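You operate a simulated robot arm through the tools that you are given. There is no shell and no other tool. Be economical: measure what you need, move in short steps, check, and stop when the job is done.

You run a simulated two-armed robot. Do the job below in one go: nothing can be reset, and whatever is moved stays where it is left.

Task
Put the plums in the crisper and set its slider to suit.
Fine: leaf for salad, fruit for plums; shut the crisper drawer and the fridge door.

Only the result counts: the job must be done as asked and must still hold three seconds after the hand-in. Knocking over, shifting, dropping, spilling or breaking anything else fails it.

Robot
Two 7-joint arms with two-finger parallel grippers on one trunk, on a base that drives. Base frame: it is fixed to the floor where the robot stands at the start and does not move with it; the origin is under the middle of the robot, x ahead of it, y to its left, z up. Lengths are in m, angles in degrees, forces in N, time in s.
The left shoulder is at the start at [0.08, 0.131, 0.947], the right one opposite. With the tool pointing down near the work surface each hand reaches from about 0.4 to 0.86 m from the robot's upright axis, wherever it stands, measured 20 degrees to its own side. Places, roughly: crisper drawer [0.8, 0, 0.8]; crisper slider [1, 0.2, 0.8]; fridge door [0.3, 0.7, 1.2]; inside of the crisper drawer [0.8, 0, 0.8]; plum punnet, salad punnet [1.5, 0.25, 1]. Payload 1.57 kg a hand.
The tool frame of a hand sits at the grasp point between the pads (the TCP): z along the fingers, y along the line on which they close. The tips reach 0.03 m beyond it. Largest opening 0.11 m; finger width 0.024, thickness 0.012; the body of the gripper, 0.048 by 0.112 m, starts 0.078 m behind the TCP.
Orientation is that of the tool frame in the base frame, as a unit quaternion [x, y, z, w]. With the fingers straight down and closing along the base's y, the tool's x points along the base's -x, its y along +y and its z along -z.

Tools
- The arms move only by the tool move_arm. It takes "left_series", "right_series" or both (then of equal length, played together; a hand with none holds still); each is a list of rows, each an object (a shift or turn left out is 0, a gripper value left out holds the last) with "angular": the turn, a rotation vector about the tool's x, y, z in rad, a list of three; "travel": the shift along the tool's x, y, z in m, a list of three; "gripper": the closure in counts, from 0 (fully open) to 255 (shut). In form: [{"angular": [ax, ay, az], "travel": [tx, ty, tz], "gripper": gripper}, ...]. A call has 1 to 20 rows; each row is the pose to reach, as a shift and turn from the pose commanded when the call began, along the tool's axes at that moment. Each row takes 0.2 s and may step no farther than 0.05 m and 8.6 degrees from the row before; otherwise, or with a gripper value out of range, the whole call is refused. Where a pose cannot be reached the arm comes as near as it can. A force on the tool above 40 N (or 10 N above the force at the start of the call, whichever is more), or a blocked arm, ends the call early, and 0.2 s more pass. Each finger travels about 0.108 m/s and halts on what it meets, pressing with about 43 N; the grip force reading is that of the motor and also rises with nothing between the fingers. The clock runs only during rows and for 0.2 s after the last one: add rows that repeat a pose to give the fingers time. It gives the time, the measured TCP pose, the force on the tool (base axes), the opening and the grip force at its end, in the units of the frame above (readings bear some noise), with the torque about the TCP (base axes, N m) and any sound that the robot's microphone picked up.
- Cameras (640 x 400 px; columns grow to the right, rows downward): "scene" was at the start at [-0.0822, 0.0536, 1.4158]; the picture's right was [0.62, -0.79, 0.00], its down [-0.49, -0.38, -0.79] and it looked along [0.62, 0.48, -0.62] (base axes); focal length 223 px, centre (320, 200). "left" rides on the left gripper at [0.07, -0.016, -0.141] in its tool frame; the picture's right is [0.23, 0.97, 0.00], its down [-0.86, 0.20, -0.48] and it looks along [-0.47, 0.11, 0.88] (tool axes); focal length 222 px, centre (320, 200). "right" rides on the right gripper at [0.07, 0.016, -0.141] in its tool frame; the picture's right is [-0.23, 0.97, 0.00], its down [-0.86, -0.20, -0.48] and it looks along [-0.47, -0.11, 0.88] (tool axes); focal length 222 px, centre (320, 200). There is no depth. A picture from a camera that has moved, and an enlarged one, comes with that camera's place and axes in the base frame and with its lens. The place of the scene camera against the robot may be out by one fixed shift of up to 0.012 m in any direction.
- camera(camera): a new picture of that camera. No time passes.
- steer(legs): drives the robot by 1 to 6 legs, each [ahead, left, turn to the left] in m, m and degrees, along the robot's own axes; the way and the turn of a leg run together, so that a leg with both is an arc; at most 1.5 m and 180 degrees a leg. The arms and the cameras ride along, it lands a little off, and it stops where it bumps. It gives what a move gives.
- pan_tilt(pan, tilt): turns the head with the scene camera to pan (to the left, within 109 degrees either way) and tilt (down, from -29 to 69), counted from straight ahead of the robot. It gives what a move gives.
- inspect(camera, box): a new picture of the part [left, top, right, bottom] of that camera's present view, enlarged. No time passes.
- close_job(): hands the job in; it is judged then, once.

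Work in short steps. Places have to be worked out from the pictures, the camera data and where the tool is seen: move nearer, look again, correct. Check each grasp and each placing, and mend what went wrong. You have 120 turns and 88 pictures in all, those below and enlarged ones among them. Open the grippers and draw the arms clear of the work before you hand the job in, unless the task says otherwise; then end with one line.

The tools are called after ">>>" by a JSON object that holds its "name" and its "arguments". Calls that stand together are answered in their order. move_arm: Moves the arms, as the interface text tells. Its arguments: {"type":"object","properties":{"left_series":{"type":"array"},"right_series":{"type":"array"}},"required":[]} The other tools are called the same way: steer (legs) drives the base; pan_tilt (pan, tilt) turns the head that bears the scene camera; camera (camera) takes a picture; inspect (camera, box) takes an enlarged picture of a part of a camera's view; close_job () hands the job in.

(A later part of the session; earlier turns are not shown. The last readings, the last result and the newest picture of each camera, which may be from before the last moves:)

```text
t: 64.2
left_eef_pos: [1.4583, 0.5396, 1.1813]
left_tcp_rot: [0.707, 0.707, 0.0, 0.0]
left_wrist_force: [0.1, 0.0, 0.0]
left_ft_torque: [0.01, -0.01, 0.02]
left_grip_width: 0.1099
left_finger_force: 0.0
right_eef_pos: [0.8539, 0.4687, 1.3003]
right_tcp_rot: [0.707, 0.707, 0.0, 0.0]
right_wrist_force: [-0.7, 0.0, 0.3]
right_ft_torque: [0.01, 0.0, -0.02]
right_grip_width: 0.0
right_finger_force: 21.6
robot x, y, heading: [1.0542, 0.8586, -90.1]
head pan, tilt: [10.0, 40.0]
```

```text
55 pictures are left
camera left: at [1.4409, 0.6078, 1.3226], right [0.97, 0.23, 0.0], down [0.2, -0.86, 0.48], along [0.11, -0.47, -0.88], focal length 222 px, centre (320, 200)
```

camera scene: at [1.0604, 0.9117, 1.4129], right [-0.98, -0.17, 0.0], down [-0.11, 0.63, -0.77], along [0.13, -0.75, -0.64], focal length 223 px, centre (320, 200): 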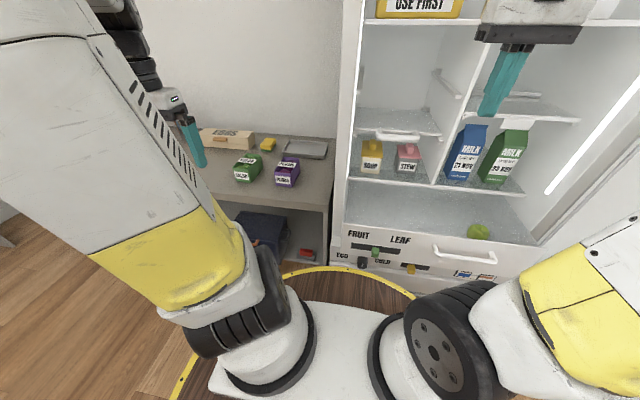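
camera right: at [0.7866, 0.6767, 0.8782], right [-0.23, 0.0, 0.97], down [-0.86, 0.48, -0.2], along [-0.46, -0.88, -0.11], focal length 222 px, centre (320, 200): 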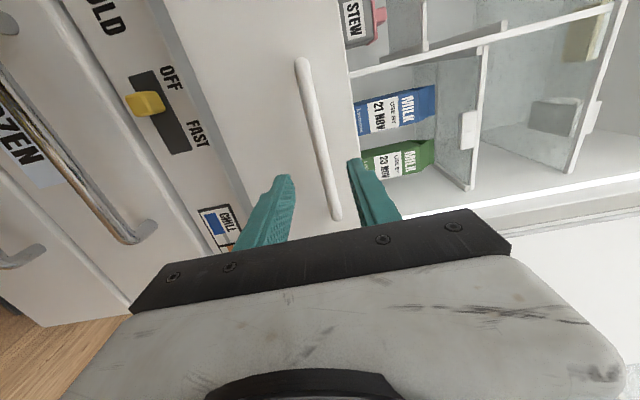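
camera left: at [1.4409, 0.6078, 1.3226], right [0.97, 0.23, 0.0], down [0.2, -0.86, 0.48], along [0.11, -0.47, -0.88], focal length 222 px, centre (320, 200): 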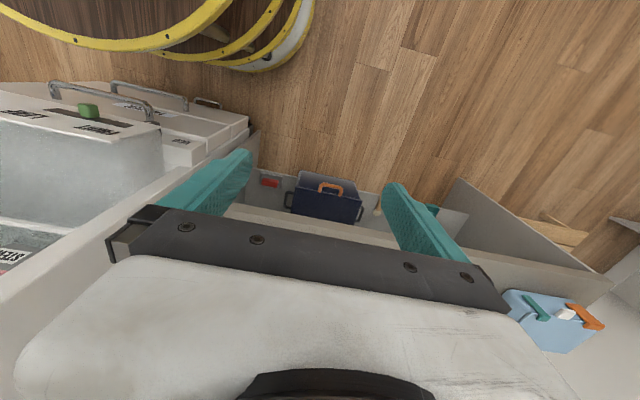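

I move the left hand above the plum punnet.

>>> {"name": "move_arm", "arguments": {"left_series": [{"travel": [-0.0415, -0.0116, 0.0], "gripper": 0}, {"travel": [-0.083, -0.0232, 0.012]}, {"travel": [-0.1245, -0.0348, 0.024]}, {"travel": [-0.166, -0.0464, 0.036]}, {"travel": [-0.2075, -0.058, 0.048]}, {"travel": [-0.249, -0.0696, 0.06]}, {"travel": [-0.2905, -0.0812, 0.075]}, {"travel": [-0.332, -0.0928, 0.09]}, {"travel": [-0.3735, -0.1044, 0.105]}, {"travel": [-0.415, -0.116, 0.12]}, {"travel": [-0.415, -0.116, 0.12]}]}}

>>> {"name": "camera", "arguments": {"camera": "left"}}

>>> {"name": "camera", "arguments": {"camera": "scene"}}

```text
t: 66.6
left_eef_pos: [1.344, 0.1245, 1.0612]
left_tcp_rot: [0.708, 0.707, 0.0, 0.0]
left_wrist_force: [-0.2, -0.5, 0.2]
left_ft_torque: [-0.01, -0.03, 0.0]
left_grip_width: 0.1097
left_finger_force: 0.1
right_eef_pos: [0.8533, 0.4692, 1.2995]
right_tcp_rot: [0.707, 0.707, -0.001, 0.0]
right_wrist_force: [-0.7, 0.0, 0.4]
right_ft_torque: [-0.01, -0.01, 0.01]
right_grip_width: 0.0
right_finger_force: 21.6
robot x, y, heading: [1.0528, 0.8596, -89.9]
head pan, tilt: [10.0, 40.0]
```

```text
54 pictures are left
camera left: at [1.3261, 0.1926, 1.2017], right [0.97, 0.23, 0.0], down [0.2, -0.86, 0.48], along [0.11, -0.47, -0.88], focal length 222 px, centre (320, 200)
```

left: 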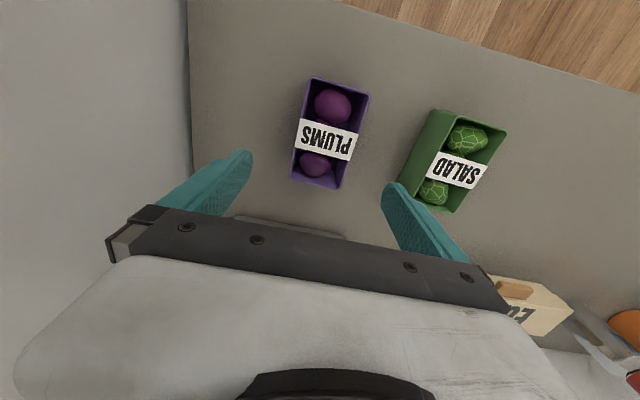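

```text
53 pictures are left
camera scene: at [1.0605, 0.9116, 1.4129], right [-0.98, -0.17, 0.0], down [-0.11, 0.63, -0.77], along [0.13, -0.75, -0.64], focal length 223 px, centre (320, 200)
```

scene: 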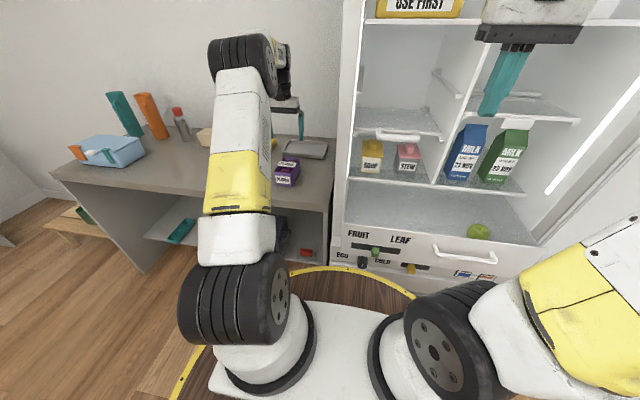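

The wrist view puts the punnet rim at x 1.317–1.386, y 0.06–0.19, so its centre is (1.351, 0.127). I descend over it with the fingers open and then grip.

>>> {"name": "move_arm", "arguments": {"left_series": [{"travel": [0.002, 0.007, 0.04]}, {"travel": [0.002, 0.007, 0.08]}, {"travel": [0.002, 0.007, 0.12]}, {"travel": [0.002, 0.007, 0.15]}, {"travel": [0.002, 0.007, 0.164]}, {"travel": [0.002, 0.007, 0.164]}]}}

>>> {"name": "camera", "arguments": {"camera": "left"}}

```text
t: 68.0
left_eef_pos: [1.3501, 0.128, 0.8964]
left_tcp_rot: [0.707, 0.707, 0.001, 0.0]
left_wrist_force: [-0.3, -0.3, -0.4]
left_ft_torque: [0.02, 0.0, 0.02]
left_grip_width: 0.1099
left_finger_force: 0.1
right_eef_pos: [0.8522, 0.4674, 1.3007]
right_tcp_rot: [0.707, 0.707, 0.0, -0.001]
right_wrist_force: [-0.3, -0.2, -0.3]
right_ft_torque: [0.02, -0.02, 0.0]
right_grip_width: 0.0
right_finger_force: 21.2
robot x, y, heading: [1.0536, 0.8554, -90.1]
head pan, tilt: [10.0, 40.0]
```

```text
52 pictures are left
camera left: at [1.3327, 0.1967, 1.0384], right [0.97, 0.23, 0.0], down [0.2, -0.86, 0.48], along [0.11, -0.47, -0.88], focal length 222 px, centre (320, 200)
```

left: 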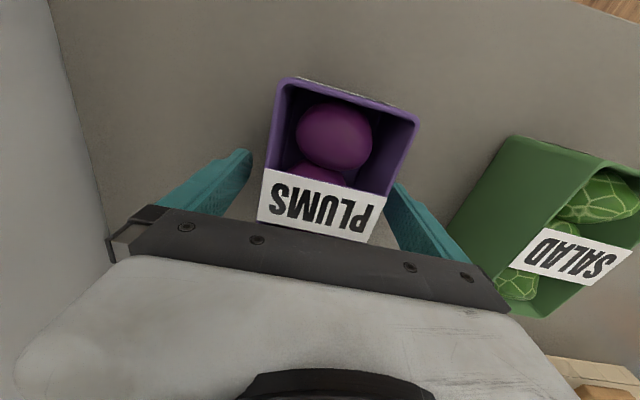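

The punnet is between the fingers. I close and lift it straight up.

>>> {"name": "move_arm", "arguments": {"left_series": [{"travel": [0, 0, 0], "gripper": 255}, {"travel": [0, 0, 0]}, {"travel": [0, 0, 0]}, {"travel": [0, 0, -0.02]}, {"travel": [0, 0, -0.05]}, {"travel": [0, 0, -0.09]}, {"travel": [0, 0, -0.13]}, {"travel": [0, 0, -0.16]}]}}

>>> {"name": "camera", "arguments": {"camera": "left"}}

>>> {"name": "camera", "arguments": {"camera": "scene"}}

```text
t: 69.8
left_eef_pos: [1.3504, 0.126, 1.0575]
left_tcp_rot: [0.707, 0.707, 0.0, -0.001]
left_wrist_force: [0.5, -0.2, -0.4]
left_ft_torque: [-0.03, 0.02, 0.02]
left_grip_width: 0.0001
left_finger_force: 21.0
right_eef_pos: [0.8509, 0.4684, 1.3001]
right_tcp_rot: [0.707, 0.708, -0.001, 0.0]
right_wrist_force: [0.1, -0.3, -0.3]
right_ft_torque: [0.02, 0.01, -0.03]
right_grip_width: 0.0
right_finger_force: 21.0
robot x, y, heading: [1.058, 0.8532, -90.1]
head pan, tilt: [10.0, 40.0]
```

```text
51 pictures are left
camera left: at [1.3325, 0.195, 1.1993], right [0.97, 0.23, 0.0], down [0.2, -0.86, 0.48], along [0.11, -0.47, -0.88], focal length 222 px, centre (320, 200)
```

left: 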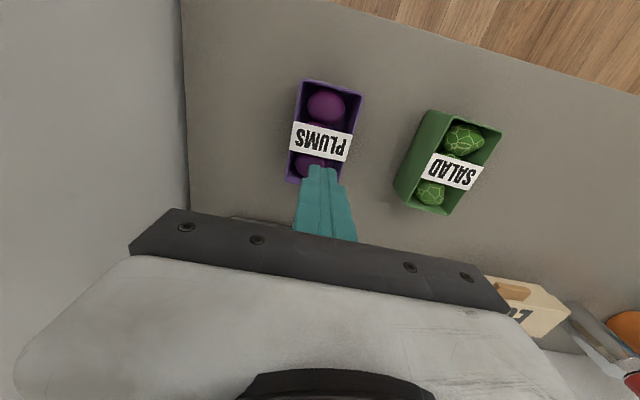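

```text
50 pictures are left
camera scene: at [1.0605, 0.9114, 1.4129], right [-0.98, -0.17, 0.0], down [-0.11, 0.63, -0.77], along [0.13, -0.75, -0.64], focal length 223 px, centre (320, 200)
```

scene: 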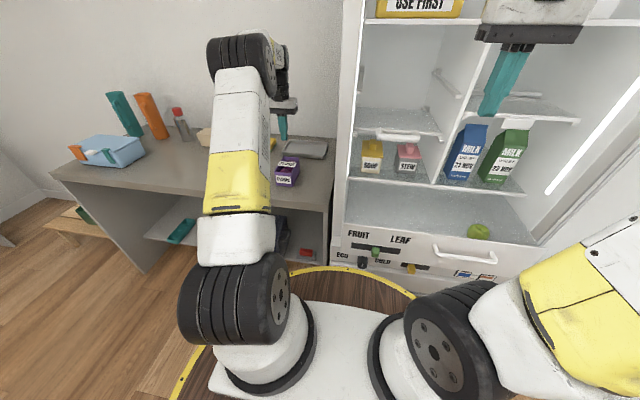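

The fingers closed on nothing: the width reads 0 and the punnet sits unmoved. I go back down a little lower, close there, and check before lifting.

>>> {"name": "move_arm", "arguments": {"left_series": [{"travel": [0, 0, 0], "gripper": 0}, {"travel": [0, 0, 0]}, {"travel": [0, 0, 0]}, {"travel": [0.0, 0, 0.04]}, {"travel": [0.0, 0, 0.08]}, {"travel": [0.0, 0, 0.12]}, {"travel": [0.0, 0, 0.15]}, {"travel": [0.0, 0, 0.166]}]}}

>>> {"name": "move_arm", "arguments": {"left_series": [{"travel": [0, 0, 0], "gripper": 255}, {"travel": [0, 0, 0]}, {"travel": [0, 0, 0]}]}}

>>> {"name": "camera", "arguments": {"camera": "left"}}

>>> {"name": "inspect", "arguments": {"camera": "scene", "box": [220, 90, 340, 210]}}

```text
t: 71.6
left_eef_pos: [1.3478, 0.1266, 0.8901]
left_tcp_rot: [0.707, 0.707, 0.001, 0.0]
left_wrist_force: [-0.3, -0.4, 0.1]
left_ft_torque: [-0.04, 0.01, 0.01]
left_grip_width: 0.1102
left_finger_force: 0.0
right_eef_pos: [0.8515, 0.4673, 1.3005]
right_tcp_rot: [0.707, 0.707, 0.0, 0.0]
right_wrist_force: [-0.2, 0.1, 0.2]
right_ft_torque: [-0.02, 0.0, 0.0]
right_grip_width: 0.0
right_finger_force: 21.1
robot x, y, heading: [1.0558, 0.8532, -90.1]
head pan, tilt: [10.0, 40.0]
```

```text
t: 72.4
left_eef_pos: [1.3483, 0.1263, 0.8901]
left_tcp_rot: [0.707, 0.707, 0.0, 0.0]
left_wrist_force: [0.4, 0.3, -0.9]
left_ft_torque: [-0.02, -0.07, 0.01]
left_grip_width: 0.0749
left_finger_force: 42.9
right_eef_pos: [0.8521, 0.4679, 1.3013]
right_tcp_rot: [0.707, 0.707, 0.0, 0.0]
right_wrist_force: [1.1, -0.1, 0.7]
right_ft_torque: [0.05, -0.02, 0.01]
right_grip_width: 0.0
right_finger_force: 21.5
robot x, y, heading: [1.0534, 0.8519, -90.1]
head pan, tilt: [10.0, 40.0]
```

```text
49 pictures are left
camera left: at [1.3308, 0.1948, 1.0314], right [0.97, 0.23, 0.0], down [0.2, -0.86, 0.48], along [0.11, -0.47, -0.88], focal length 222 px, centre (320, 200)
```

left: 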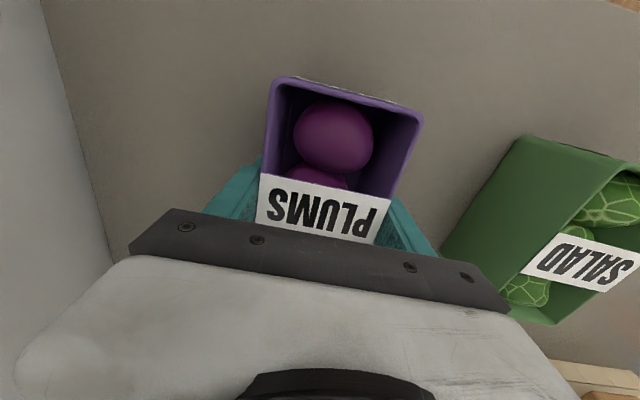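

```text
3.33 times, centred on (280, 150) of scene
camera zoom: at [1.0605, 0.9115, 1.4129], right [-0.98, -0.17, 0.0], down [-0.11, 0.63, -0.77], along [0.13, -0.75, -0.64], focal length 743 px, centre (453, 367)
```

zoom: 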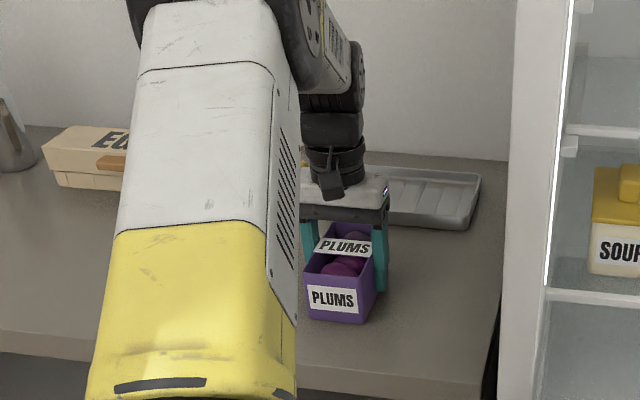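

Now it is held (width 0.075, 43 N). I lift slowly in small steps.

>>> {"name": "move_arm", "arguments": {"left_series": [{"travel": [0, 0, -0.005], "gripper": 255}, {"travel": [0, 0, -0.01]}, {"travel": [0, 0, -0.015]}, {"travel": [0, 0, -0.02]}, {"travel": [0, 0, -0.025]}, {"travel": [0, 0, -0.03]}]}}

>>> {"name": "inspect", "arguments": {"camera": "scene", "box": [220, 90, 340, 210]}}

```text
t: 73.8
left_eef_pos: [1.3477, 0.1257, 0.9197]
left_tcp_rot: [0.707, 0.707, 0.0, 0.0]
left_wrist_force: [0.0, -0.2, -2.8]
left_ft_torque: [-0.01, 0.0, 0.01]
left_grip_width: 0.0748
left_finger_force: 43.1
right_eef_pos: [0.8524, 0.4667, 1.2999]
right_tcp_rot: [0.708, 0.706, 0.0, 0.0]
right_wrist_force: [-0.1, -0.1, 0.0]
right_ft_torque: [-0.02, -0.02, 0.01]
right_grip_width: 0.0
right_finger_force: 20.6
robot x, y, heading: [1.0516, 0.8514, -90.1]
head pan, tilt: [10.0, 40.0]
```

```text
3.33 times, centred on (280, 150) of scene
camera zoom: at [1.0605, 0.9115, 1.4129], right [-0.98, -0.17, 0.0], down [-0.11, 0.63, -0.77], along [0.13, -0.75, -0.64], focal length 743 px, centre (453, 367)
```

zoom: 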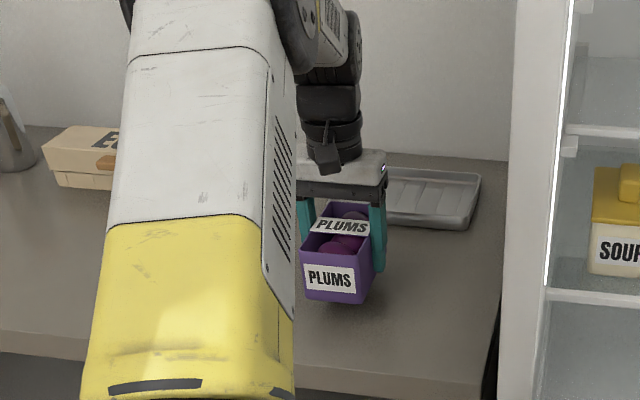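

The punnet is securely lifted. I raise it further while moving the right hand aside for clearance.

>>> {"name": "move_arm", "arguments": {"left_series": [{"travel": [0, 0, -0.022]}, {"travel": [0, 0, -0.044]}, {"travel": [0, 0, -0.066]}, {"travel": [0, 0, -0.088]}, {"travel": [0, 0, -0.11]}, {"travel": [0, 0, -0.13]}], "right_series": [{"travel": [0, -0.03, 0]}, {"travel": [0, -0.06, 0]}, {"travel": [0, -0.09, 0]}, {"travel": [0, -0.12, 0]}, {"travel": [0, -0.15, 0]}, {"travel": [0, -0.17, 0]}]}}

>>> {"name": "move_arm", "arguments": {"left_series": [{"travel": [0.04, 0, 0]}, {"travel": [0.08, 0, 0]}, {"travel": [0.12, 0, 0]}, {"travel": [0.16, 0, 0]}, {"travel": [0.2, 0, 0]}, {"travel": [0.24, 0, 0]}, {"travel": [0.27, 0, 0]}, {"travel": [0.29, 0, 0]}]}}

>>> {"name": "camera", "arguments": {"camera": "scene"}}

```text
t: 75.2
left_eef_pos: [1.3494, 0.1267, 1.0535]
left_tcp_rot: [0.707, 0.707, 0.0, -0.001]
left_wrist_force: [-0.3, -0.1, -2.7]
left_ft_torque: [0.03, 0.02, -0.02]
left_grip_width: 0.0748
left_finger_force: 43.4
right_eef_pos: [0.6824, 0.468, 1.3002]
right_tcp_rot: [0.707, 0.707, 0.0, -0.001]
right_wrist_force: [0.8, -1.3, 0.4]
right_ft_torque: [-0.05, 0.01, 0.0]
right_grip_width: 0.0
right_finger_force: 21.4
robot x, y, heading: [1.0544, 0.857, -90.1]
head pan, tilt: [10.0, 40.0]
```

```text
t: 77.0
left_eef_pos: [1.3493, 0.4158, 1.0525]
left_tcp_rot: [0.707, 0.707, 0.0, 0.0]
left_wrist_force: [-0.8, -0.7, -4.1]
left_ft_torque: [0.0, -0.03, -0.03]
left_grip_width: 0.0748
left_finger_force: 43.3
right_eef_pos: [0.6818, 0.4684, 1.2993]
right_tcp_rot: [0.707, 0.707, 0.0, 0.0]
right_wrist_force: [-0.5, 0.3, 0.2]
right_ft_torque: [0.0, 0.0, 0.0]
right_grip_width: 0.0001
right_finger_force: 21.3
robot x, y, heading: [1.0575, 0.8546, -89.9]
head pan, tilt: [10.0, 40.0]
```

```text
46 pictures are left
camera scene: at [1.0605, 0.9114, 1.4129], right [-0.98, -0.17, 0.0], down [-0.11, 0.63, -0.77], along [0.13, -0.75, -0.64], focal length 223 px, centre (320, 200)
```

scene: 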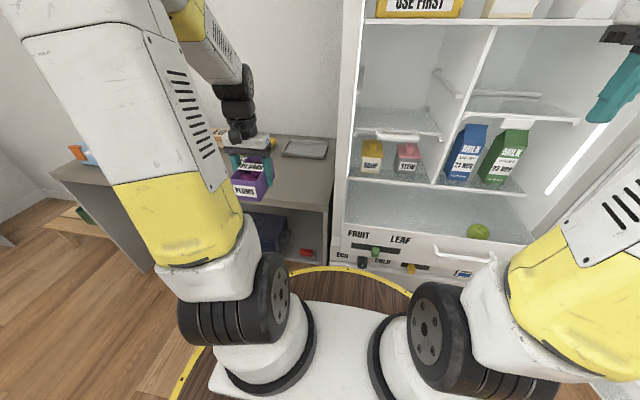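

The punnet is clear of the bench. I carry it sideways to above the open drawer.

>>> {"name": "move_arm", "arguments": {"left_series": [{"travel": [0, -0.04, 0]}, {"travel": [0, -0.08, 0]}, {"travel": [0, -0.12, 0]}, {"travel": [0, -0.16, 0]}, {"travel": [-0.01, -0.2, 0]}, {"travel": [-0.02, -0.24, 0]}, {"travel": [-0.03, -0.28, 0]}, {"travel": [-0.04, -0.32, 0]}, {"travel": [-0.06, -0.355, 0]}, {"travel": [-0.08, -0.39, 0]}, {"travel": [-0.09, -0.415, 0]}]}}

>>> {"name": "camera", "arguments": {"camera": "scene"}}

>>> {"name": "camera", "arguments": {"camera": "left"}}

```text
t: 79.4
left_eef_pos: [0.9348, 0.3252, 1.0512]
left_tcp_rot: [0.707, 0.707, 0.0, 0.0]
left_wrist_force: [-0.2, -0.1, -3.1]
left_ft_torque: [0.02, 0.02, 0.0]
left_grip_width: 0.0748
left_finger_force: 43.1
right_eef_pos: [0.6823, 0.4704, 1.301]
right_tcp_rot: [0.707, 0.707, 0.0, 0.0]
right_wrist_force: [-1.1, 0.0, -0.3]
right_ft_torque: [-0.01, 0.03, -0.02]
right_grip_width: 0.0
right_finger_force: 20.7
robot x, y, heading: [1.057, 0.8585, -90.0]
head pan, tilt: [10.0, 40.0]
```

```text
45 pictures are left
camera scene: at [1.0606, 0.9117, 1.4129], right [-0.98, -0.17, 0.0], down [-0.11, 0.63, -0.77], along [0.13, -0.75, -0.64], focal length 223 px, centre (320, 200)
```

scene: 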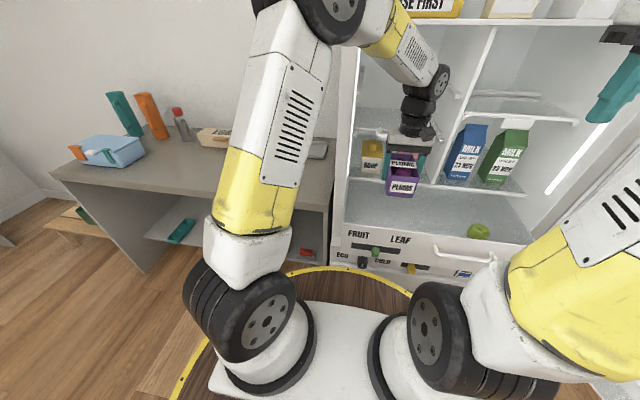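

```text
44 pictures are left
camera left: at [0.9171, 0.3948, 1.1923], right [0.97, 0.23, 0.0], down [0.2, -0.86, 0.48], along [0.11, -0.47, -0.88], focal length 222 px, centre (320, 200)
```

left: 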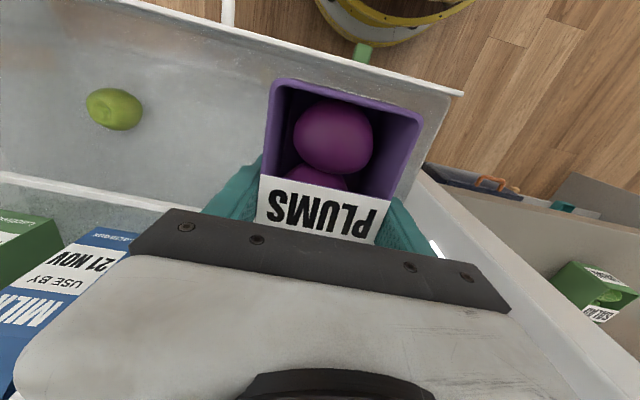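

The punnet is above the drawer's left half. The clear span runs from the shelf front (y≈0.185) to the front panel (about 0.405), so I centre at y=0.30 and lower.

>>> {"name": "move_arm", "arguments": {"left_series": [{"travel": [-0.012, 0, 0.0]}, {"travel": [-0.025, 0, 0.0]}, {"travel": [-0.025, 0, 0.035]}, {"travel": [-0.025, 0, 0.07]}, {"travel": [-0.025, 0, 0.105]}, {"travel": [-0.025, 0, 0.14]}, {"travel": [-0.025, 0, 0.165]}, {"travel": [-0.025, 0, 0.185]}]}}

>>> {"name": "camera", "arguments": {"camera": "scene"}}

>>> {"name": "camera", "arguments": {"camera": "left"}}

```text
t: 81.2
left_eef_pos: [0.9333, 0.3005, 0.8662]
left_tcp_rot: [0.707, 0.707, 0.0, 0.0]
left_wrist_force: [0.8, 0.2, -2.8]
left_ft_torque: [-0.01, 0.02, 0.03]
left_grip_width: 0.0749
left_finger_force: 42.9
right_eef_pos: [0.6816, 0.469, 1.2995]
right_tcp_rot: [0.708, 0.706, 0.0, 0.0]
right_wrist_force: [0.6, 0.6, 0.1]
right_ft_torque: [0.02, 0.02, 0.01]
right_grip_width: 0.0001
right_finger_force: 21.6
robot x, y, heading: [1.0583, 0.8564, -89.9]
head pan, tilt: [10.0, 40.0]
```

```text
43 pictures are left
camera scene: at [1.0604, 0.9117, 1.4129], right [-0.98, -0.17, 0.0], down [-0.11, 0.63, -0.77], along [0.13, -0.75, -0.64], focal length 223 px, centre (320, 200)
```

scene: 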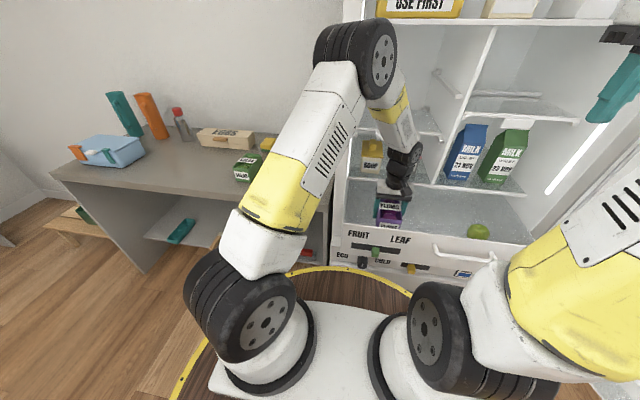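

```text
42 pictures are left
camera left: at [0.916, 0.3699, 1.0085], right [0.97, 0.23, 0.0], down [0.2, -0.86, 0.48], along [0.11, -0.47, -0.88], focal length 222 px, centre (320, 200)
```

left: 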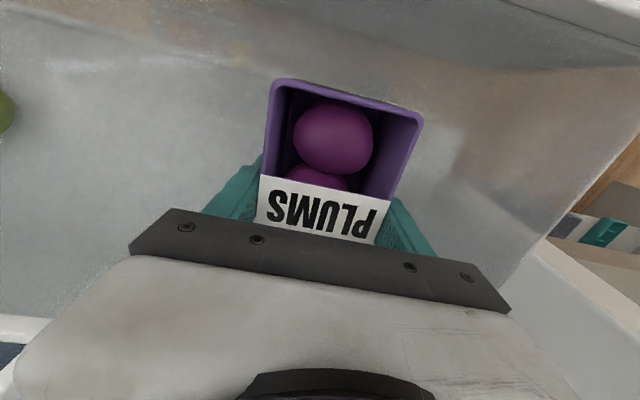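

>>> {"name": "move_arm", "arguments": {"left_series": [{"travel": [0, 0, 0.007]}, {"travel": [0, 0, 0.014]}, {"travel": [0, 0, 0.021]}, {"travel": [0, 0, 0.028]}]}}

```text
t: 82.2
left_eef_pos: [0.9336, 0.2996, 0.8371]
left_tcp_rot: [0.706, 0.708, 0.001, 0.0]
left_wrist_force: [-0.3, 0.3, -2.1]
left_ft_torque: [0.01, 0.0, -0.04]
left_grip_width: 0.0749
left_finger_force: 42.9
right_eef_pos: [0.6821, 0.4666, 1.3003]
right_tcp_rot: [0.707, 0.707, 0.0, 0.0]
right_wrist_force: [0.2, 0.7, -0.6]
right_ft_torque: [0.01, 0.0, 0.04]
right_grip_width: 0.0
right_finger_force: 21.0
robot x, y, heading: [1.0575, 0.854, -90.0]
head pan, tilt: [10.0, 40.0]
```

No contact yet, so I continue down in 5 mm steps.

>>> {"name": "move_arm", "arguments": {"left_series": [{"travel": [0, 0, 0.005]}, {"travel": [0, 0, 0.01]}, {"travel": [0, 0, 0.015]}]}}

>>> {"name": "camera", "arguments": {"camera": "left"}}

```text
t: 83.0
left_eef_pos: [0.9344, 0.3004, 0.8237]
left_tcp_rot: [0.706, 0.708, 0.0, 0.0]
left_wrist_force: [-0.2, -0.2, -2.7]
left_ft_torque: [-0.02, 0.02, -0.01]
left_grip_width: 0.0746
left_finger_force: 42.3
right_eef_pos: [0.6825, 0.4688, 1.3]
right_tcp_rot: [0.707, 0.707, 0.0, -0.001]
right_wrist_force: [0.4, -0.2, -0.4]
right_ft_torque: [-0.03, -0.02, 0.02]
right_grip_width: 0.0
right_finger_force: 21.5
robot x, y, heading: [1.057, 0.8564, -89.9]
head pan, tilt: [10.0, 40.0]
```

```text
41 pictures are left
camera left: at [0.9173, 0.3695, 0.9644], right [0.97, 0.23, 0.0], down [0.2, -0.86, 0.48], along [0.11, -0.47, -0.88], focal length 222 px, centre (320, 200)
```

left: 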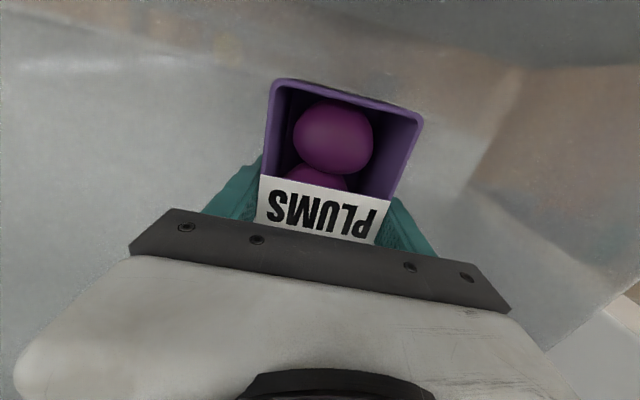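

>>> {"name": "move_arm", "arguments": {"left_series": [{"travel": [0, 0, 0.005]}, {"travel": [0, 0, 0.01]}, {"travel": [0, 0, 0.015]}]}}

```text
t: 83.8
left_eef_pos: [0.934, 0.3018, 0.8091]
left_tcp_rot: [0.707, 0.707, -0.001, 0.0]
left_wrist_force: [0.0, 0.4, -3.0]
left_ft_torque: [-0.02, -0.01, 0.0]
left_grip_width: 0.0748
left_finger_force: 43.0
right_eef_pos: [0.6824, 0.4689, 1.301]
right_tcp_rot: [0.707, 0.707, 0.0, 0.0]
right_wrist_force: [0.0, 0.2, 0.3]
right_ft_torque: [0.01, -0.03, 0.04]
right_grip_width: 0.0001
right_finger_force: 21.2
robot x, y, heading: [1.0554, 0.8544, -89.8]
head pan, tilt: [10.0, 40.0]
```

>>> {"name": "move_arm", "arguments": {"left_series": [{"travel": [0, 0, 0.004]}, {"travel": [0, 0, 0.008]}, {"travel": [0, 0, 0.012]}]}}

>>> {"name": "inspect", "arguments": {"camera": "scene", "box": [320, 130, 480, 270]}}

```text
t: 84.7
left_eef_pos: [0.9332, 0.2991, 0.7992]
left_tcp_rot: [0.707, 0.707, -0.002, 0.001]
left_wrist_force: [0.4, -0.6, 4.5]
left_ft_torque: [0.49, -0.23, -0.07]
left_grip_width: 0.0747
left_finger_force: 43.0
right_eef_pos: [0.6824, 0.4683, 1.3]
right_tcp_rot: [0.707, 0.707, 0.001, 0.001]
right_wrist_force: [0.3, -0.2, -0.2]
right_ft_torque: [-0.02, 0.02, 0.0]
right_grip_width: 0.0
right_finger_force: 21.4
robot x, y, heading: [1.0577, 0.8588, -89.9]
head pan, tilt: [10.0, 40.0]
stopped in row 3 (left hand): the force on the tool passed its limit at 42 N (the readings are from after the stop); the commanded pose is now the measured one
```

```text
2.86 times, centred on (400, 200) of scene
camera zoom: at [1.0605, 0.9118, 1.4129], right [-0.98, -0.17, 0.0], down [-0.11, 0.63, -0.77], along [0.13, -0.75, -0.64], focal length 637 px, centre (91, 200)
```

zoom: 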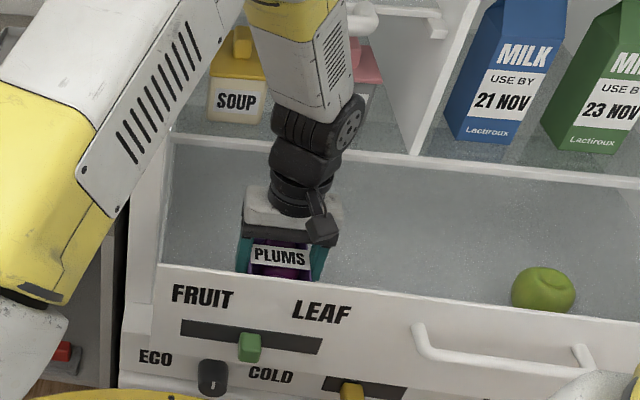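

The punnet touched the drawer floor. I open the fingers and withdraw straight up.

>>> {"name": "move_arm", "arguments": {"left_series": [{"travel": [0, 0, 0], "gripper": 0}, {"travel": [0, 0, 0]}, {"travel": [0, 0, 0]}, {"travel": [0, 0, -0.02]}, {"travel": [0, 0, -0.05]}, {"travel": [0, 0, -0.09]}, {"travel": [0, 0, -0.13]}, {"travel": [0, 0, -0.17]}, {"travel": [0, 0, -0.21]}, {"travel": [0, 0, -0.25]}]}}

>>> {"name": "camera", "arguments": {"camera": "left"}}

```text
t: 86.9
left_eef_pos: [0.9346, 0.3001, 1.0519]
left_tcp_rot: [0.708, 0.706, -0.002, 0.001]
left_wrist_force: [-0.3, 0.0, -0.4]
left_ft_torque: [0.02, -0.02, -0.01]
left_grip_width: 0.1099
left_finger_force: 0.1
right_eef_pos: [0.6821, 0.4682, 1.3004]
right_tcp_rot: [0.707, 0.708, 0.0, 0.0]
right_wrist_force: [0.0, -0.4, 1.0]
right_ft_torque: [0.04, 0.0, -0.02]
right_grip_width: 0.0
right_finger_force: 21.6
robot x, y, heading: [1.0554, 0.8567, -90.0]
head pan, tilt: [10.0, 40.0]
```

```text
39 pictures are left
camera left: at [0.9174, 0.3695, 1.1928], right [0.97, 0.23, 0.0], down [0.2, -0.85, 0.48], along [0.11, -0.47, -0.88], focal length 222 px, centre (320, 200)
```

left: 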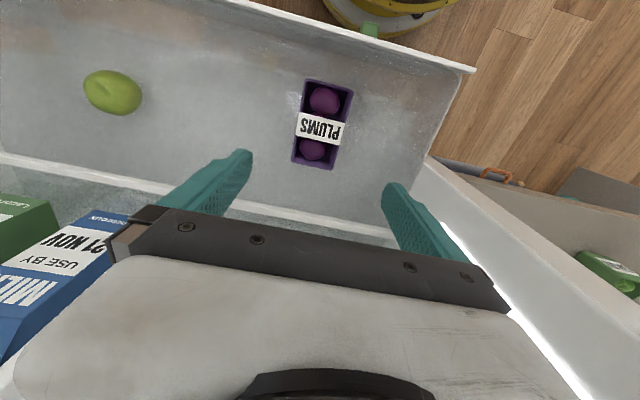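

The plums sit upright in the crisper. Next comes the slider, with the drawer still open: I back the base off 0.13 m for working room and look at the knob.

>>> {"name": "steer", "arguments": {"legs": [[-0.13, 0, 0]]}}

>>> {"name": "camera", "arguments": {"camera": "left"}}

>>> {"name": "inspect", "arguments": {"camera": "scene", "box": [320, 130, 500, 270]}}

```text
t: 88.2
left_eef_pos: [0.9357, 0.4297, 1.0508]
left_tcp_rot: [0.707, 0.707, -0.003, 0.001]
left_wrist_force: [0.3, 0.0, -0.1]
left_ft_torque: [-0.01, 0.02, -0.01]
left_grip_width: 0.11
left_finger_force: 0.1
right_eef_pos: [0.6823, 0.5992, 1.3005]
right_tcp_rot: [0.707, 0.707, 0.001, 0.0]
right_wrist_force: [-0.2, 0.9, -0.3]
right_ft_torque: [0.01, 0.01, 0.0]
right_grip_width: 0.0
right_finger_force: 21.0
robot x, y, heading: [1.0573, 0.9869, -89.9]
head pan, tilt: [10.0, 40.0]
```

```text
38 pictures are left
camera left: at [0.9173, 0.5, 1.1922], right [0.97, 0.23, 0.0], down [0.2, -0.85, 0.48], along [0.11, -0.47, -0.88], focal length 222 px, centre (320, 200)
```

left: 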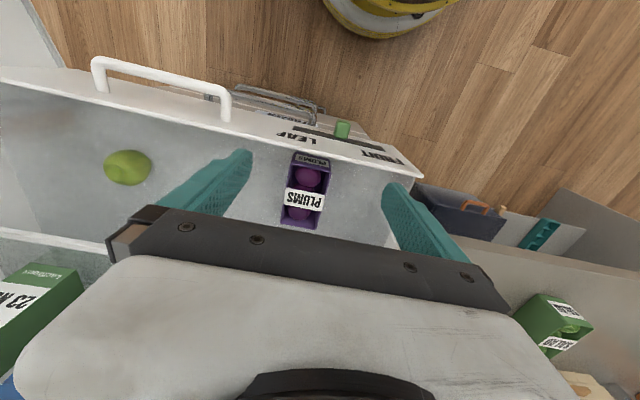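

```text
2.86 times, centred on (410, 200) of scene
camera zoom: at [1.0604, 1.042, 1.4129], right [-0.98, -0.17, 0.0], down [-0.11, 0.63, -0.77], along [0.13, -0.75, -0.64], focal length 637 px, centre (63, 200)
```

zoom: 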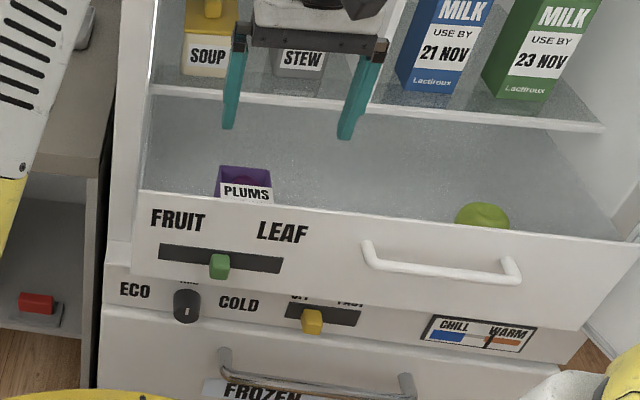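

Both views agree on the knob at about (0.966, 0.433, 0.815), with the panel face at y≈0.42. I position the half-open left fingers above it, pointing down in front of the panel.

>>> {"name": "move_arm", "arguments": {"left_series": [{"travel": [0.012, 0.03, 0.0], "gripper": 139}, {"travel": [0.012, 0.03, 0.04]}, {"travel": [0.012, 0.03, 0.08]}, {"travel": [0.012, 0.03, 0.12]}, {"travel": [0.012, 0.03, 0.15]}, {"travel": [0.012, 0.03, 0.15]}]}}

>>> {"name": "camera", "arguments": {"camera": "left"}}

>>> {"name": "inspect", "arguments": {"camera": "scene", "box": [320, 130, 500, 270]}}

```text
t: 89.6
left_eef_pos: [0.9644, 0.4428, 0.8992]
left_tcp_rot: [0.707, 0.707, -0.003, 0.002]
left_wrist_force: [0.3, 0.1, -0.4]
left_ft_torque: [-0.01, 0.0, 0.01]
left_grip_width: 0.0499
left_finger_force: 0.1
right_eef_pos: [0.6815, 0.5985, 1.3005]
right_tcp_rot: [0.707, 0.707, 0.0, 0.0]
right_wrist_force: [-0.2, -0.3, 0.2]
right_ft_torque: [0.03, -0.01, 0.01]
right_grip_width: 0.0001
right_finger_force: 21.1
robot x, y, heading: [1.0564, 0.9843, -89.9]
head pan, tilt: [10.0, 40.0]
```

```text
36 pictures are left
camera left: at [0.9466, 0.5127, 1.0412], right [0.97, 0.23, 0.0], down [0.2, -0.85, 0.48], along [0.11, -0.47, -0.88], focal length 222 px, centre (320, 200)
```

left: 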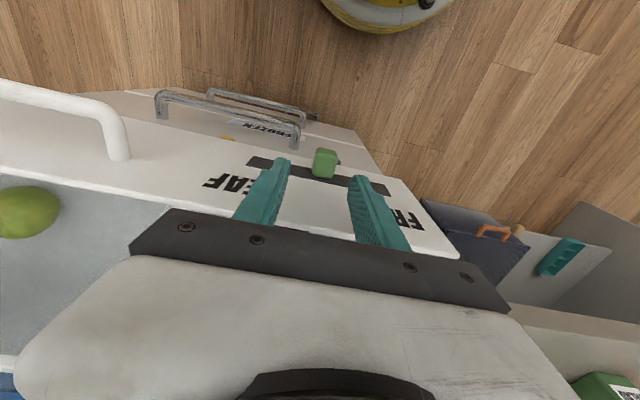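

```text
2.86 times, centred on (410, 200) of scene
camera zoom: at [1.0604, 1.0422, 1.4129], right [-0.98, -0.17, 0.0], down [-0.11, 0.63, -0.77], along [0.13, -0.75, -0.64], focal length 637 px, centre (63, 200)
```

zoom: 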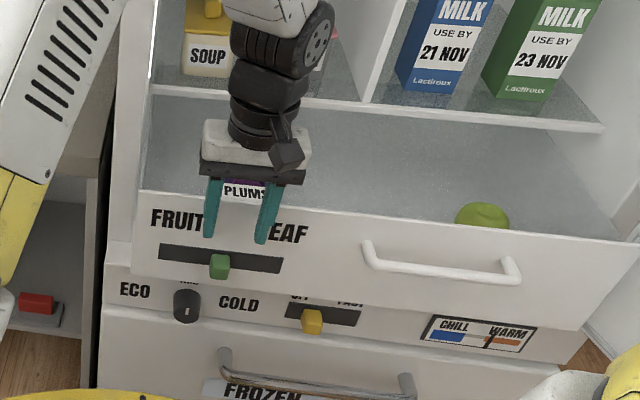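

The fingers straddle the knob from above and hang in front of the panel. I lower them to knob level.

>>> {"name": "move_arm", "arguments": {"left_series": [{"travel": [0, 0.004, 0.02]}, {"travel": [0, 0.004, 0.04]}, {"travel": [0, 0.004, 0.055]}, {"travel": [0, 0.004, 0.067]}, {"travel": [0, 0.004, 0.067]}]}}

>>> {"name": "camera", "arguments": {"camera": "left"}}

>>> {"name": "inspect", "arguments": {"camera": "scene", "box": [320, 150, 440, 270]}}

```text
t: 90.8
left_eef_pos: [0.9689, 0.4419, 0.8334]
left_tcp_rot: [0.707, 0.707, -0.002, 0.001]
left_wrist_force: [-0.6, -0.1, 0.2]
left_ft_torque: [-0.01, -0.02, -0.02]
left_grip_width: 0.05
left_finger_force: 0.1
right_eef_pos: [0.6828, 0.5999, 1.3006]
right_tcp_rot: [0.707, 0.707, 0.0, 0.0]
right_wrist_force: [0.1, -0.3, -0.1]
right_ft_torque: [0.01, 0.0, 0.03]
right_grip_width: 0.0002
right_finger_force: 21.2
robot x, y, heading: [1.0542, 0.9854, -90.1]
head pan, tilt: [10.0, 40.0]
```

```text
34 pictures are left
camera left: at [0.9507, 0.5113, 0.9745], right [0.97, 0.23, 0.0], down [0.2, -0.85, 0.48], along [0.11, -0.47, -0.88], focal length 222 px, centre (320, 200)
```

left: 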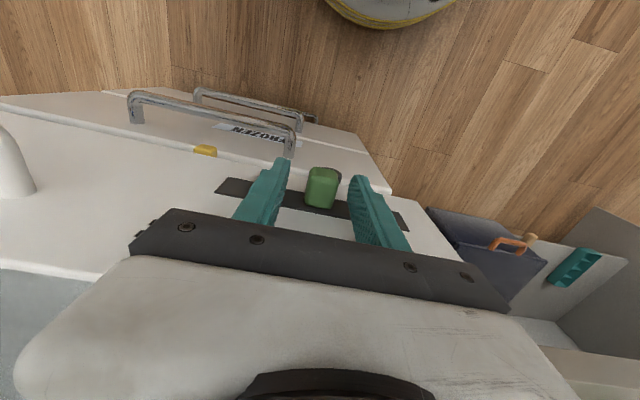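

```text
3.33 times, centred on (380, 210) of scene
camera zoom: at [1.0604, 1.0422, 1.4129], right [-0.98, -0.17, 0.0], down [-0.11, 0.63, -0.77], along [0.13, -0.75, -0.64], focal length 743 px, centre (120, 167)
```

zoom: 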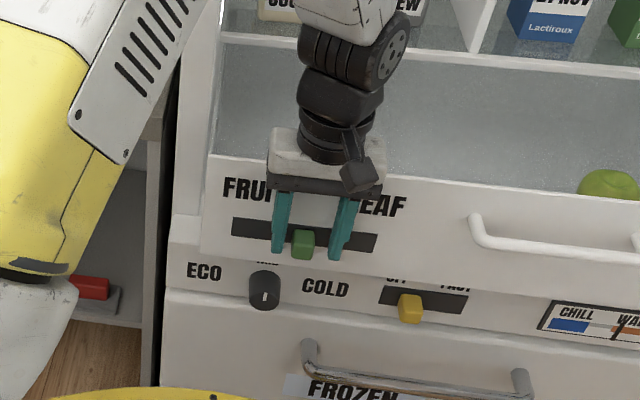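

The fingers straddle the knob well. I drag it towards FRUIT (+x), watching the force.

>>> {"name": "move_arm", "arguments": {"left_series": [{"travel": [0, 0.01, 0]}, {"travel": [0, 0.02, 0]}, {"travel": [0, 0.03, 0]}, {"travel": [0, 0.04, 0]}, {"travel": [0, 0.048, 0]}, {"travel": [0, 0.056, 0]}, {"travel": [0, 0.064, 0]}]}}

>>> {"name": "inspect", "arguments": {"camera": "scene", "box": [320, 150, 440, 270]}}

```text
t: 92.4
left_eef_pos: [1.0316, 0.4393, 0.8326]
left_tcp_rot: [0.707, 0.707, -0.003, 0.001]
left_wrist_force: [-0.2, 0.1, 0.1]
left_ft_torque: [-0.03, -0.04, -0.02]
left_grip_width: 0.0506
left_finger_force: 0.7
right_eef_pos: [0.6824, 0.5999, 1.3007]
right_tcp_rot: [0.708, 0.707, 0.0, 0.0]
right_wrist_force: [-0.6, 0.2, 0.7]
right_ft_torque: [-0.02, -0.03, 0.01]
right_grip_width: 0.0
right_finger_force: 21.6
robot x, y, heading: [1.0553, 0.9846, -90.0]
head pan, tilt: [10.0, 40.0]
```

```text
3.33 times, centred on (380, 210) of scene
camera zoom: at [1.0603, 1.0422, 1.4129], right [-0.98, -0.17, 0.0], down [-0.11, 0.63, -0.77], along [0.13, -0.75, -0.64], focal length 743 px, centre (120, 167)
```

zoom: 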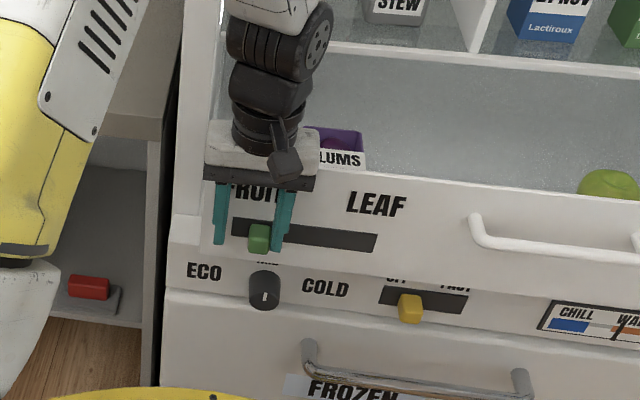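

The knob follows. I push it on to the end stop.

>>> {"name": "move_arm", "arguments": {"left_series": [{"travel": [0, 0.006, 0]}, {"travel": [0, 0.012, 0]}, {"travel": [0, 0.018, 0]}, {"travel": [0, 0.023, 0]}]}}

>>> {"name": "inspect", "arguments": {"camera": "scene", "box": [320, 150, 440, 270]}}

```text
t: 93.4
left_eef_pos: [1.0517, 0.4397, 0.8349]
left_tcp_rot: [0.708, 0.707, -0.004, 0.001]
left_wrist_force: [-19.4, -0.8, -9.4]
left_ft_torque: [-0.22, 0.02, 0.09]
left_grip_width: 0.0673
left_finger_force: 9.6
right_eef_pos: [0.6816, 0.5991, 1.3002]
right_tcp_rot: [0.707, 0.707, 0.001, -0.001]
right_wrist_force: [-0.7, -0.2, -0.6]
right_ft_torque: [0.01, -0.02, 0.01]
right_grip_width: 0.0
right_finger_force: 21.0
robot x, y, heading: [1.059, 0.982, -90.1]
head pan, tilt: [10.0, 40.0]
```

```text
3.33 times, centred on (380, 210) of scene
camera zoom: at [1.0595, 1.0419, 1.4129], right [-0.98, -0.17, 0.0], down [-0.11, 0.63, -0.77], along [0.13, -0.75, -0.64], focal length 743 px, centre (120, 167)
```

zoom: 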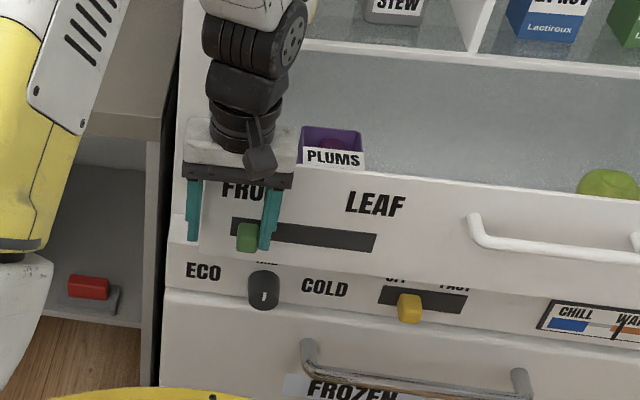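

The knob is at its FRUIT end stop (about 19 N resisted). I ease back so the finger leaves the knob, then lift the hand out.

>>> {"name": "move_arm", "arguments": {"left_series": [{"travel": [0, -0.01, 0]}, {"travel": [0, -0.024, 0]}, {"travel": [0, -0.024, -0.03]}, {"travel": [0, -0.024, -0.07]}, {"travel": [0.02, -0.024, -0.11]}, {"travel": [0.04, 0.0, -0.15]}, {"travel": [0.06, 0.03, -0.19]}, {"travel": [0.06, 0.07, -0.22]}, {"travel": [0.06, 0.11, -0.25]}, {"travel": [0.06, 0.15, -0.28]}]}}

>>> {"name": "camera", "arguments": {"camera": "scene"}}

>>> {"name": "inspect", "arguments": {"camera": "scene", "box": [330, 150, 450, 270]}}

```text
refused: row 6 steps farther than a row can; nothing moved
```

```text
30 pictures are left
camera scene: at [1.0595, 1.0419, 1.4129], right [-0.98, -0.17, 0.0], down [-0.11, 0.63, -0.77], along [0.13, -0.75, -0.64], focal length 223 px, centre (320, 200)
```

scene: 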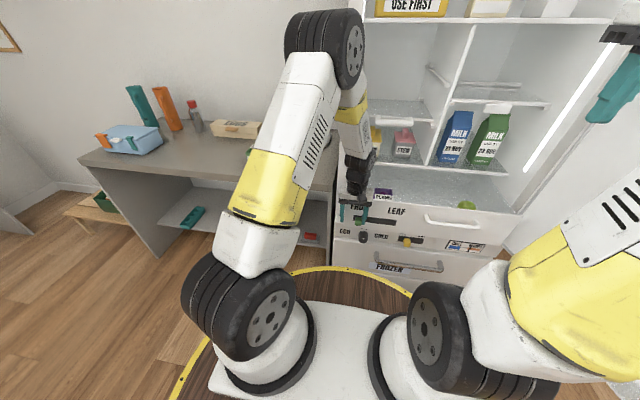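

```text
3.33 times, centred on (390, 210) of scene
camera zoom: at [1.0595, 1.0419, 1.4129], right [-0.98, -0.17, 0.0], down [-0.11, 0.63, -0.77], along [0.13, -0.75, -0.64], focal length 743 px, centre (87, 167)
```

zoom: 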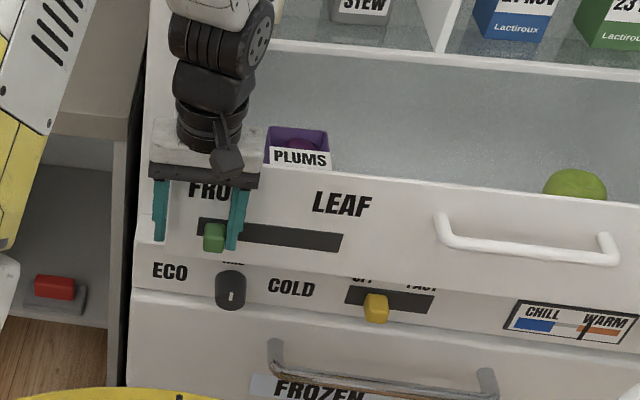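

One row was too long, so the call was refused. I repeat the retreat with smaller steps.

>>> {"name": "move_arm", "arguments": {"left_series": [{"travel": [0, -0.01, 0]}, {"travel": [0, -0.024, 0]}, {"travel": [0, -0.024, -0.03]}, {"travel": [0, -0.024, -0.065]}, {"travel": [0.01, -0.024, -0.1]}, {"travel": [0.02, -0.01, -0.135]}, {"travel": [0.04, 0.01, -0.165]}, {"travel": [0.06, 0.04, -0.19]}, {"travel": [0.06, 0.07, -0.22]}, {"travel": [0.06, 0.1, -0.25]}]}}

>>> {"name": "inspect", "arguments": {"camera": "scene", "box": [320, 130, 520, 290]}}

```text
t: 95.6
left_eef_pos: [1.1557, 0.504, 1.0842]
left_tcp_rot: [0.707, 0.707, -0.002, 0.001]
left_wrist_force: [0.6, -0.2, -0.1]
left_ft_torque: [0.05, -0.03, 0.01]
left_grip_width: 0.05
left_finger_force: 0.2
right_eef_pos: [0.6829, 0.5987, 1.2988]
right_tcp_rot: [0.708, 0.707, 0.0, 0.0]
right_wrist_force: [0.2, 0.0, 0.9]
right_ft_torque: [0.04, -0.01, 0.02]
right_grip_width: 0.0
right_finger_force: 21.2
robot x, y, heading: [1.0586, 0.985, -90.0]
head pan, tilt: [10.0, 40.0]
```

```text
2.50 times, centred on (420, 210) of scene
camera zoom: at [1.0601, 1.042, 1.4129], right [-0.98, -0.17, 0.0], down [-0.11, 0.63, -0.77], along [0.13, -0.75, -0.64], focal length 557 px, centre (70, 175)
```

zoom: 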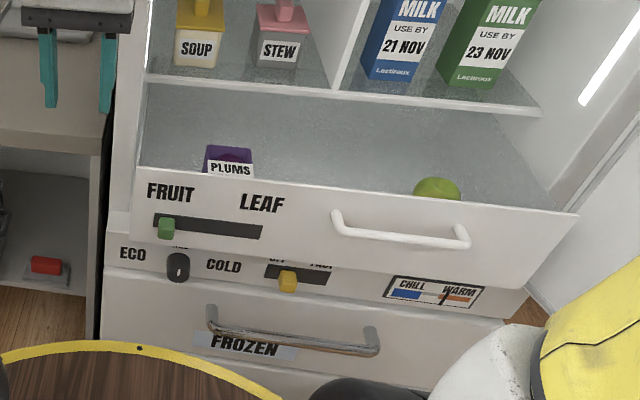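

The slider is at FRUIT and the plums are in the drawer. To push the drawer shut I back the base 0.15 m, then turn the left hand horizontal to press the panel between the handle and the slider (x≈0.85, z≈0.83).

>>> {"name": "steer", "arguments": {"legs": [[-0.15, 0, 0]]}}

>>> {"name": "move_arm", "arguments": {"left_series": [{"angular": [0.0806, -0.0806, -0.0806], "travel": [0, -0.018, 0.006], "gripper": 255}, {"angular": [0.1612, -0.1612, -0.1612], "travel": [0, -0.036, 0.012]}, {"angular": [0.2418, -0.2418, -0.2418], "travel": [0, -0.054, 0.018]}, {"angular": [0.3224, -0.3224, -0.3224], "travel": [0, -0.072, 0.024]}, {"angular": [0.403, -0.403, -0.403], "travel": [0, -0.09, 0.03]}, {"angular": [0.4836, -0.4836, -0.4836], "travel": [0, -0.108, 0.036]}, {"angular": [0.5642, -0.5642, -0.5642], "travel": [0, -0.126, 0.042]}, {"angular": [0.6448, -0.6448, -0.6448], "travel": [0, -0.144, 0.048]}, {"angular": [0.7254, -0.7254, -0.7254], "travel": [0, -0.162, 0.054]}, {"angular": [0.806, -0.806, -0.806], "travel": [0, -0.18, 0.06]}, {"angular": [0.8866, -0.8866, -0.8866], "travel": [0, -0.198, 0.066]}, {"angular": [0.9672, -0.9672, -0.9672], "travel": [0, -0.216, 0.072]}, {"angular": [1.0478, -1.0478, -1.0478], "travel": [0, -0.234, 0.078]}, {"angular": [1.1284, -1.1284, -1.1284], "travel": [0, -0.252, 0.084]}, {"angular": [1.2092, -1.2092, -1.2092], "travel": [0, -0.27, 0.09]}, {"angular": [1.2092, -1.2092, -1.2092], "travel": [0, -0.3, 0.11]}]}}

>>> {"name": "camera", "arguments": {"camera": "scene"}}

```text
t: 97.0
left_eef_pos: [1.1563, 0.6545, 1.0841]
left_tcp_rot: [0.707, 0.708, -0.003, 0.001]
left_wrist_force: [-0.4, -0.4, 0.1]
left_ft_torque: [-0.01, -0.02, -0.03]
left_grip_width: 0.0503
left_finger_force: 0.0
right_eef_pos: [0.6821, 0.75, 1.3009]
right_tcp_rot: [0.706, 0.708, 0.0, 0.0]
right_wrist_force: [-0.3, 0.4, 0.2]
right_ft_torque: [-0.01, 0.04, -0.01]
right_grip_width: 0.0001
right_finger_force: 21.0
robot x, y, heading: [1.0556, 1.1375, -90.0]
head pan, tilt: [10.0, 40.0]
```

```text
t: 100.4
left_eef_pos: [0.8575, 0.6537, 0.9743]
left_tcp_rot: [0.001, -0.705, 0.709, 0.0]
left_wrist_force: [0.0, 0.4, 0.5]
left_ft_torque: [0.0, 0.02, -0.05]
left_grip_width: 0.0
left_finger_force: 21.0
left hand out of reach, approached as far as the arm can: row 8, 9, 10, 11, 12
right_eef_pos: [0.683, 0.7509, 1.3011]
right_tcp_rot: [0.706, 0.708, 0.0, 0.0]
right_wrist_force: [-0.3, 0.7, 1.5]
right_ft_torque: [-0.02, -0.01, 0.0]
right_grip_width: 0.0
right_finger_force: 21.2
robot x, y, heading: [1.0581, 1.1379, -89.8]
head pan, tilt: [10.0, 40.0]
```

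```text
27 pictures are left
camera scene: at [1.0605, 1.194, 1.4128], right [-0.98, -0.17, 0.0], down [-0.11, 0.63, -0.77], along [0.13, -0.75, -0.64], focal length 223 px, centre (320, 200)
```

scene: 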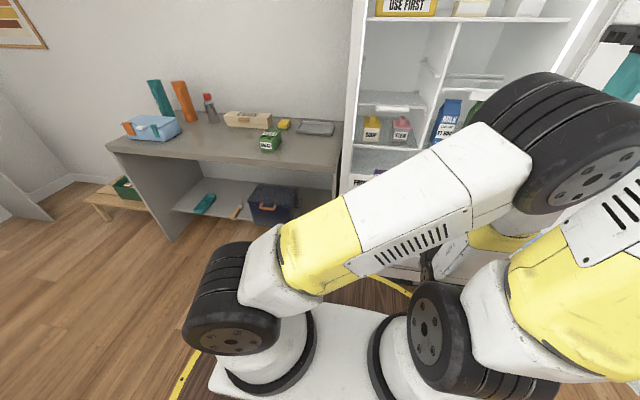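

The left hand is horizontal; its elbow is near the right arm, so I first extend forward and then go down to pushing height.

>>> {"name": "move_arm", "arguments": {"left_series": [{"travel": [0, 0.02, 0.03]}, {"travel": [0, 0.04, 0.06]}, {"travel": [0, 0.07, 0.09]}, {"travel": [0, 0.1, 0.11]}, {"travel": [0, 0.125, 0.13]}, {"travel": [0, 0.144, 0.15]}, {"travel": [0, 0.144, 0.15]}]}}

>>> {"name": "camera", "arguments": {"camera": "left"}}

```text
t: 102.0
left_eef_pos: [0.8572, 0.5051, 0.8332]
left_tcp_rot: [0.001, -0.706, 0.708, 0.0]
left_wrist_force: [0.1, 0.5, -0.2]
left_ft_torque: [0.0, 0.0, 0.0]
left_grip_width: 0.0
left_finger_force: 20.9
right_eef_pos: [0.6823, 0.7507, 1.3003]
right_tcp_rot: [0.706, 0.708, 0.0, -0.001]
right_wrist_force: [0.3, 0.8, -0.1]
right_ft_torque: [0.01, 0.0, -0.01]
right_grip_width: 0.0
right_finger_force: 21.0
robot x, y, heading: [1.057, 1.1399, -90.0]
head pan, tilt: [10.0, 40.0]
```

```text
26 pictures are left
camera left: at [0.7863, 0.6453, 0.8476], right [-0.23, -0.01, -0.97], down [0.85, 0.48, -0.2], along [0.47, -0.88, -0.11], focal length 222 px, centre (320, 200)
```

left: 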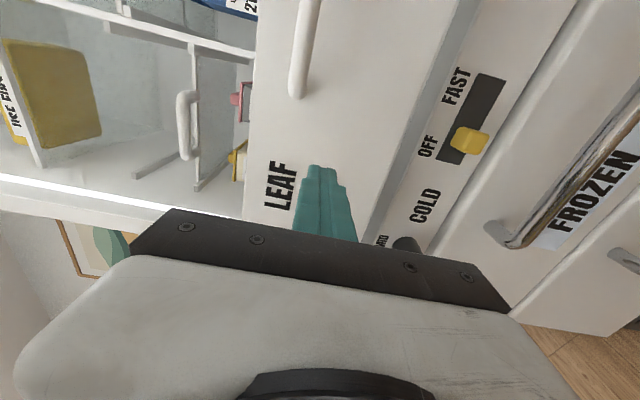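

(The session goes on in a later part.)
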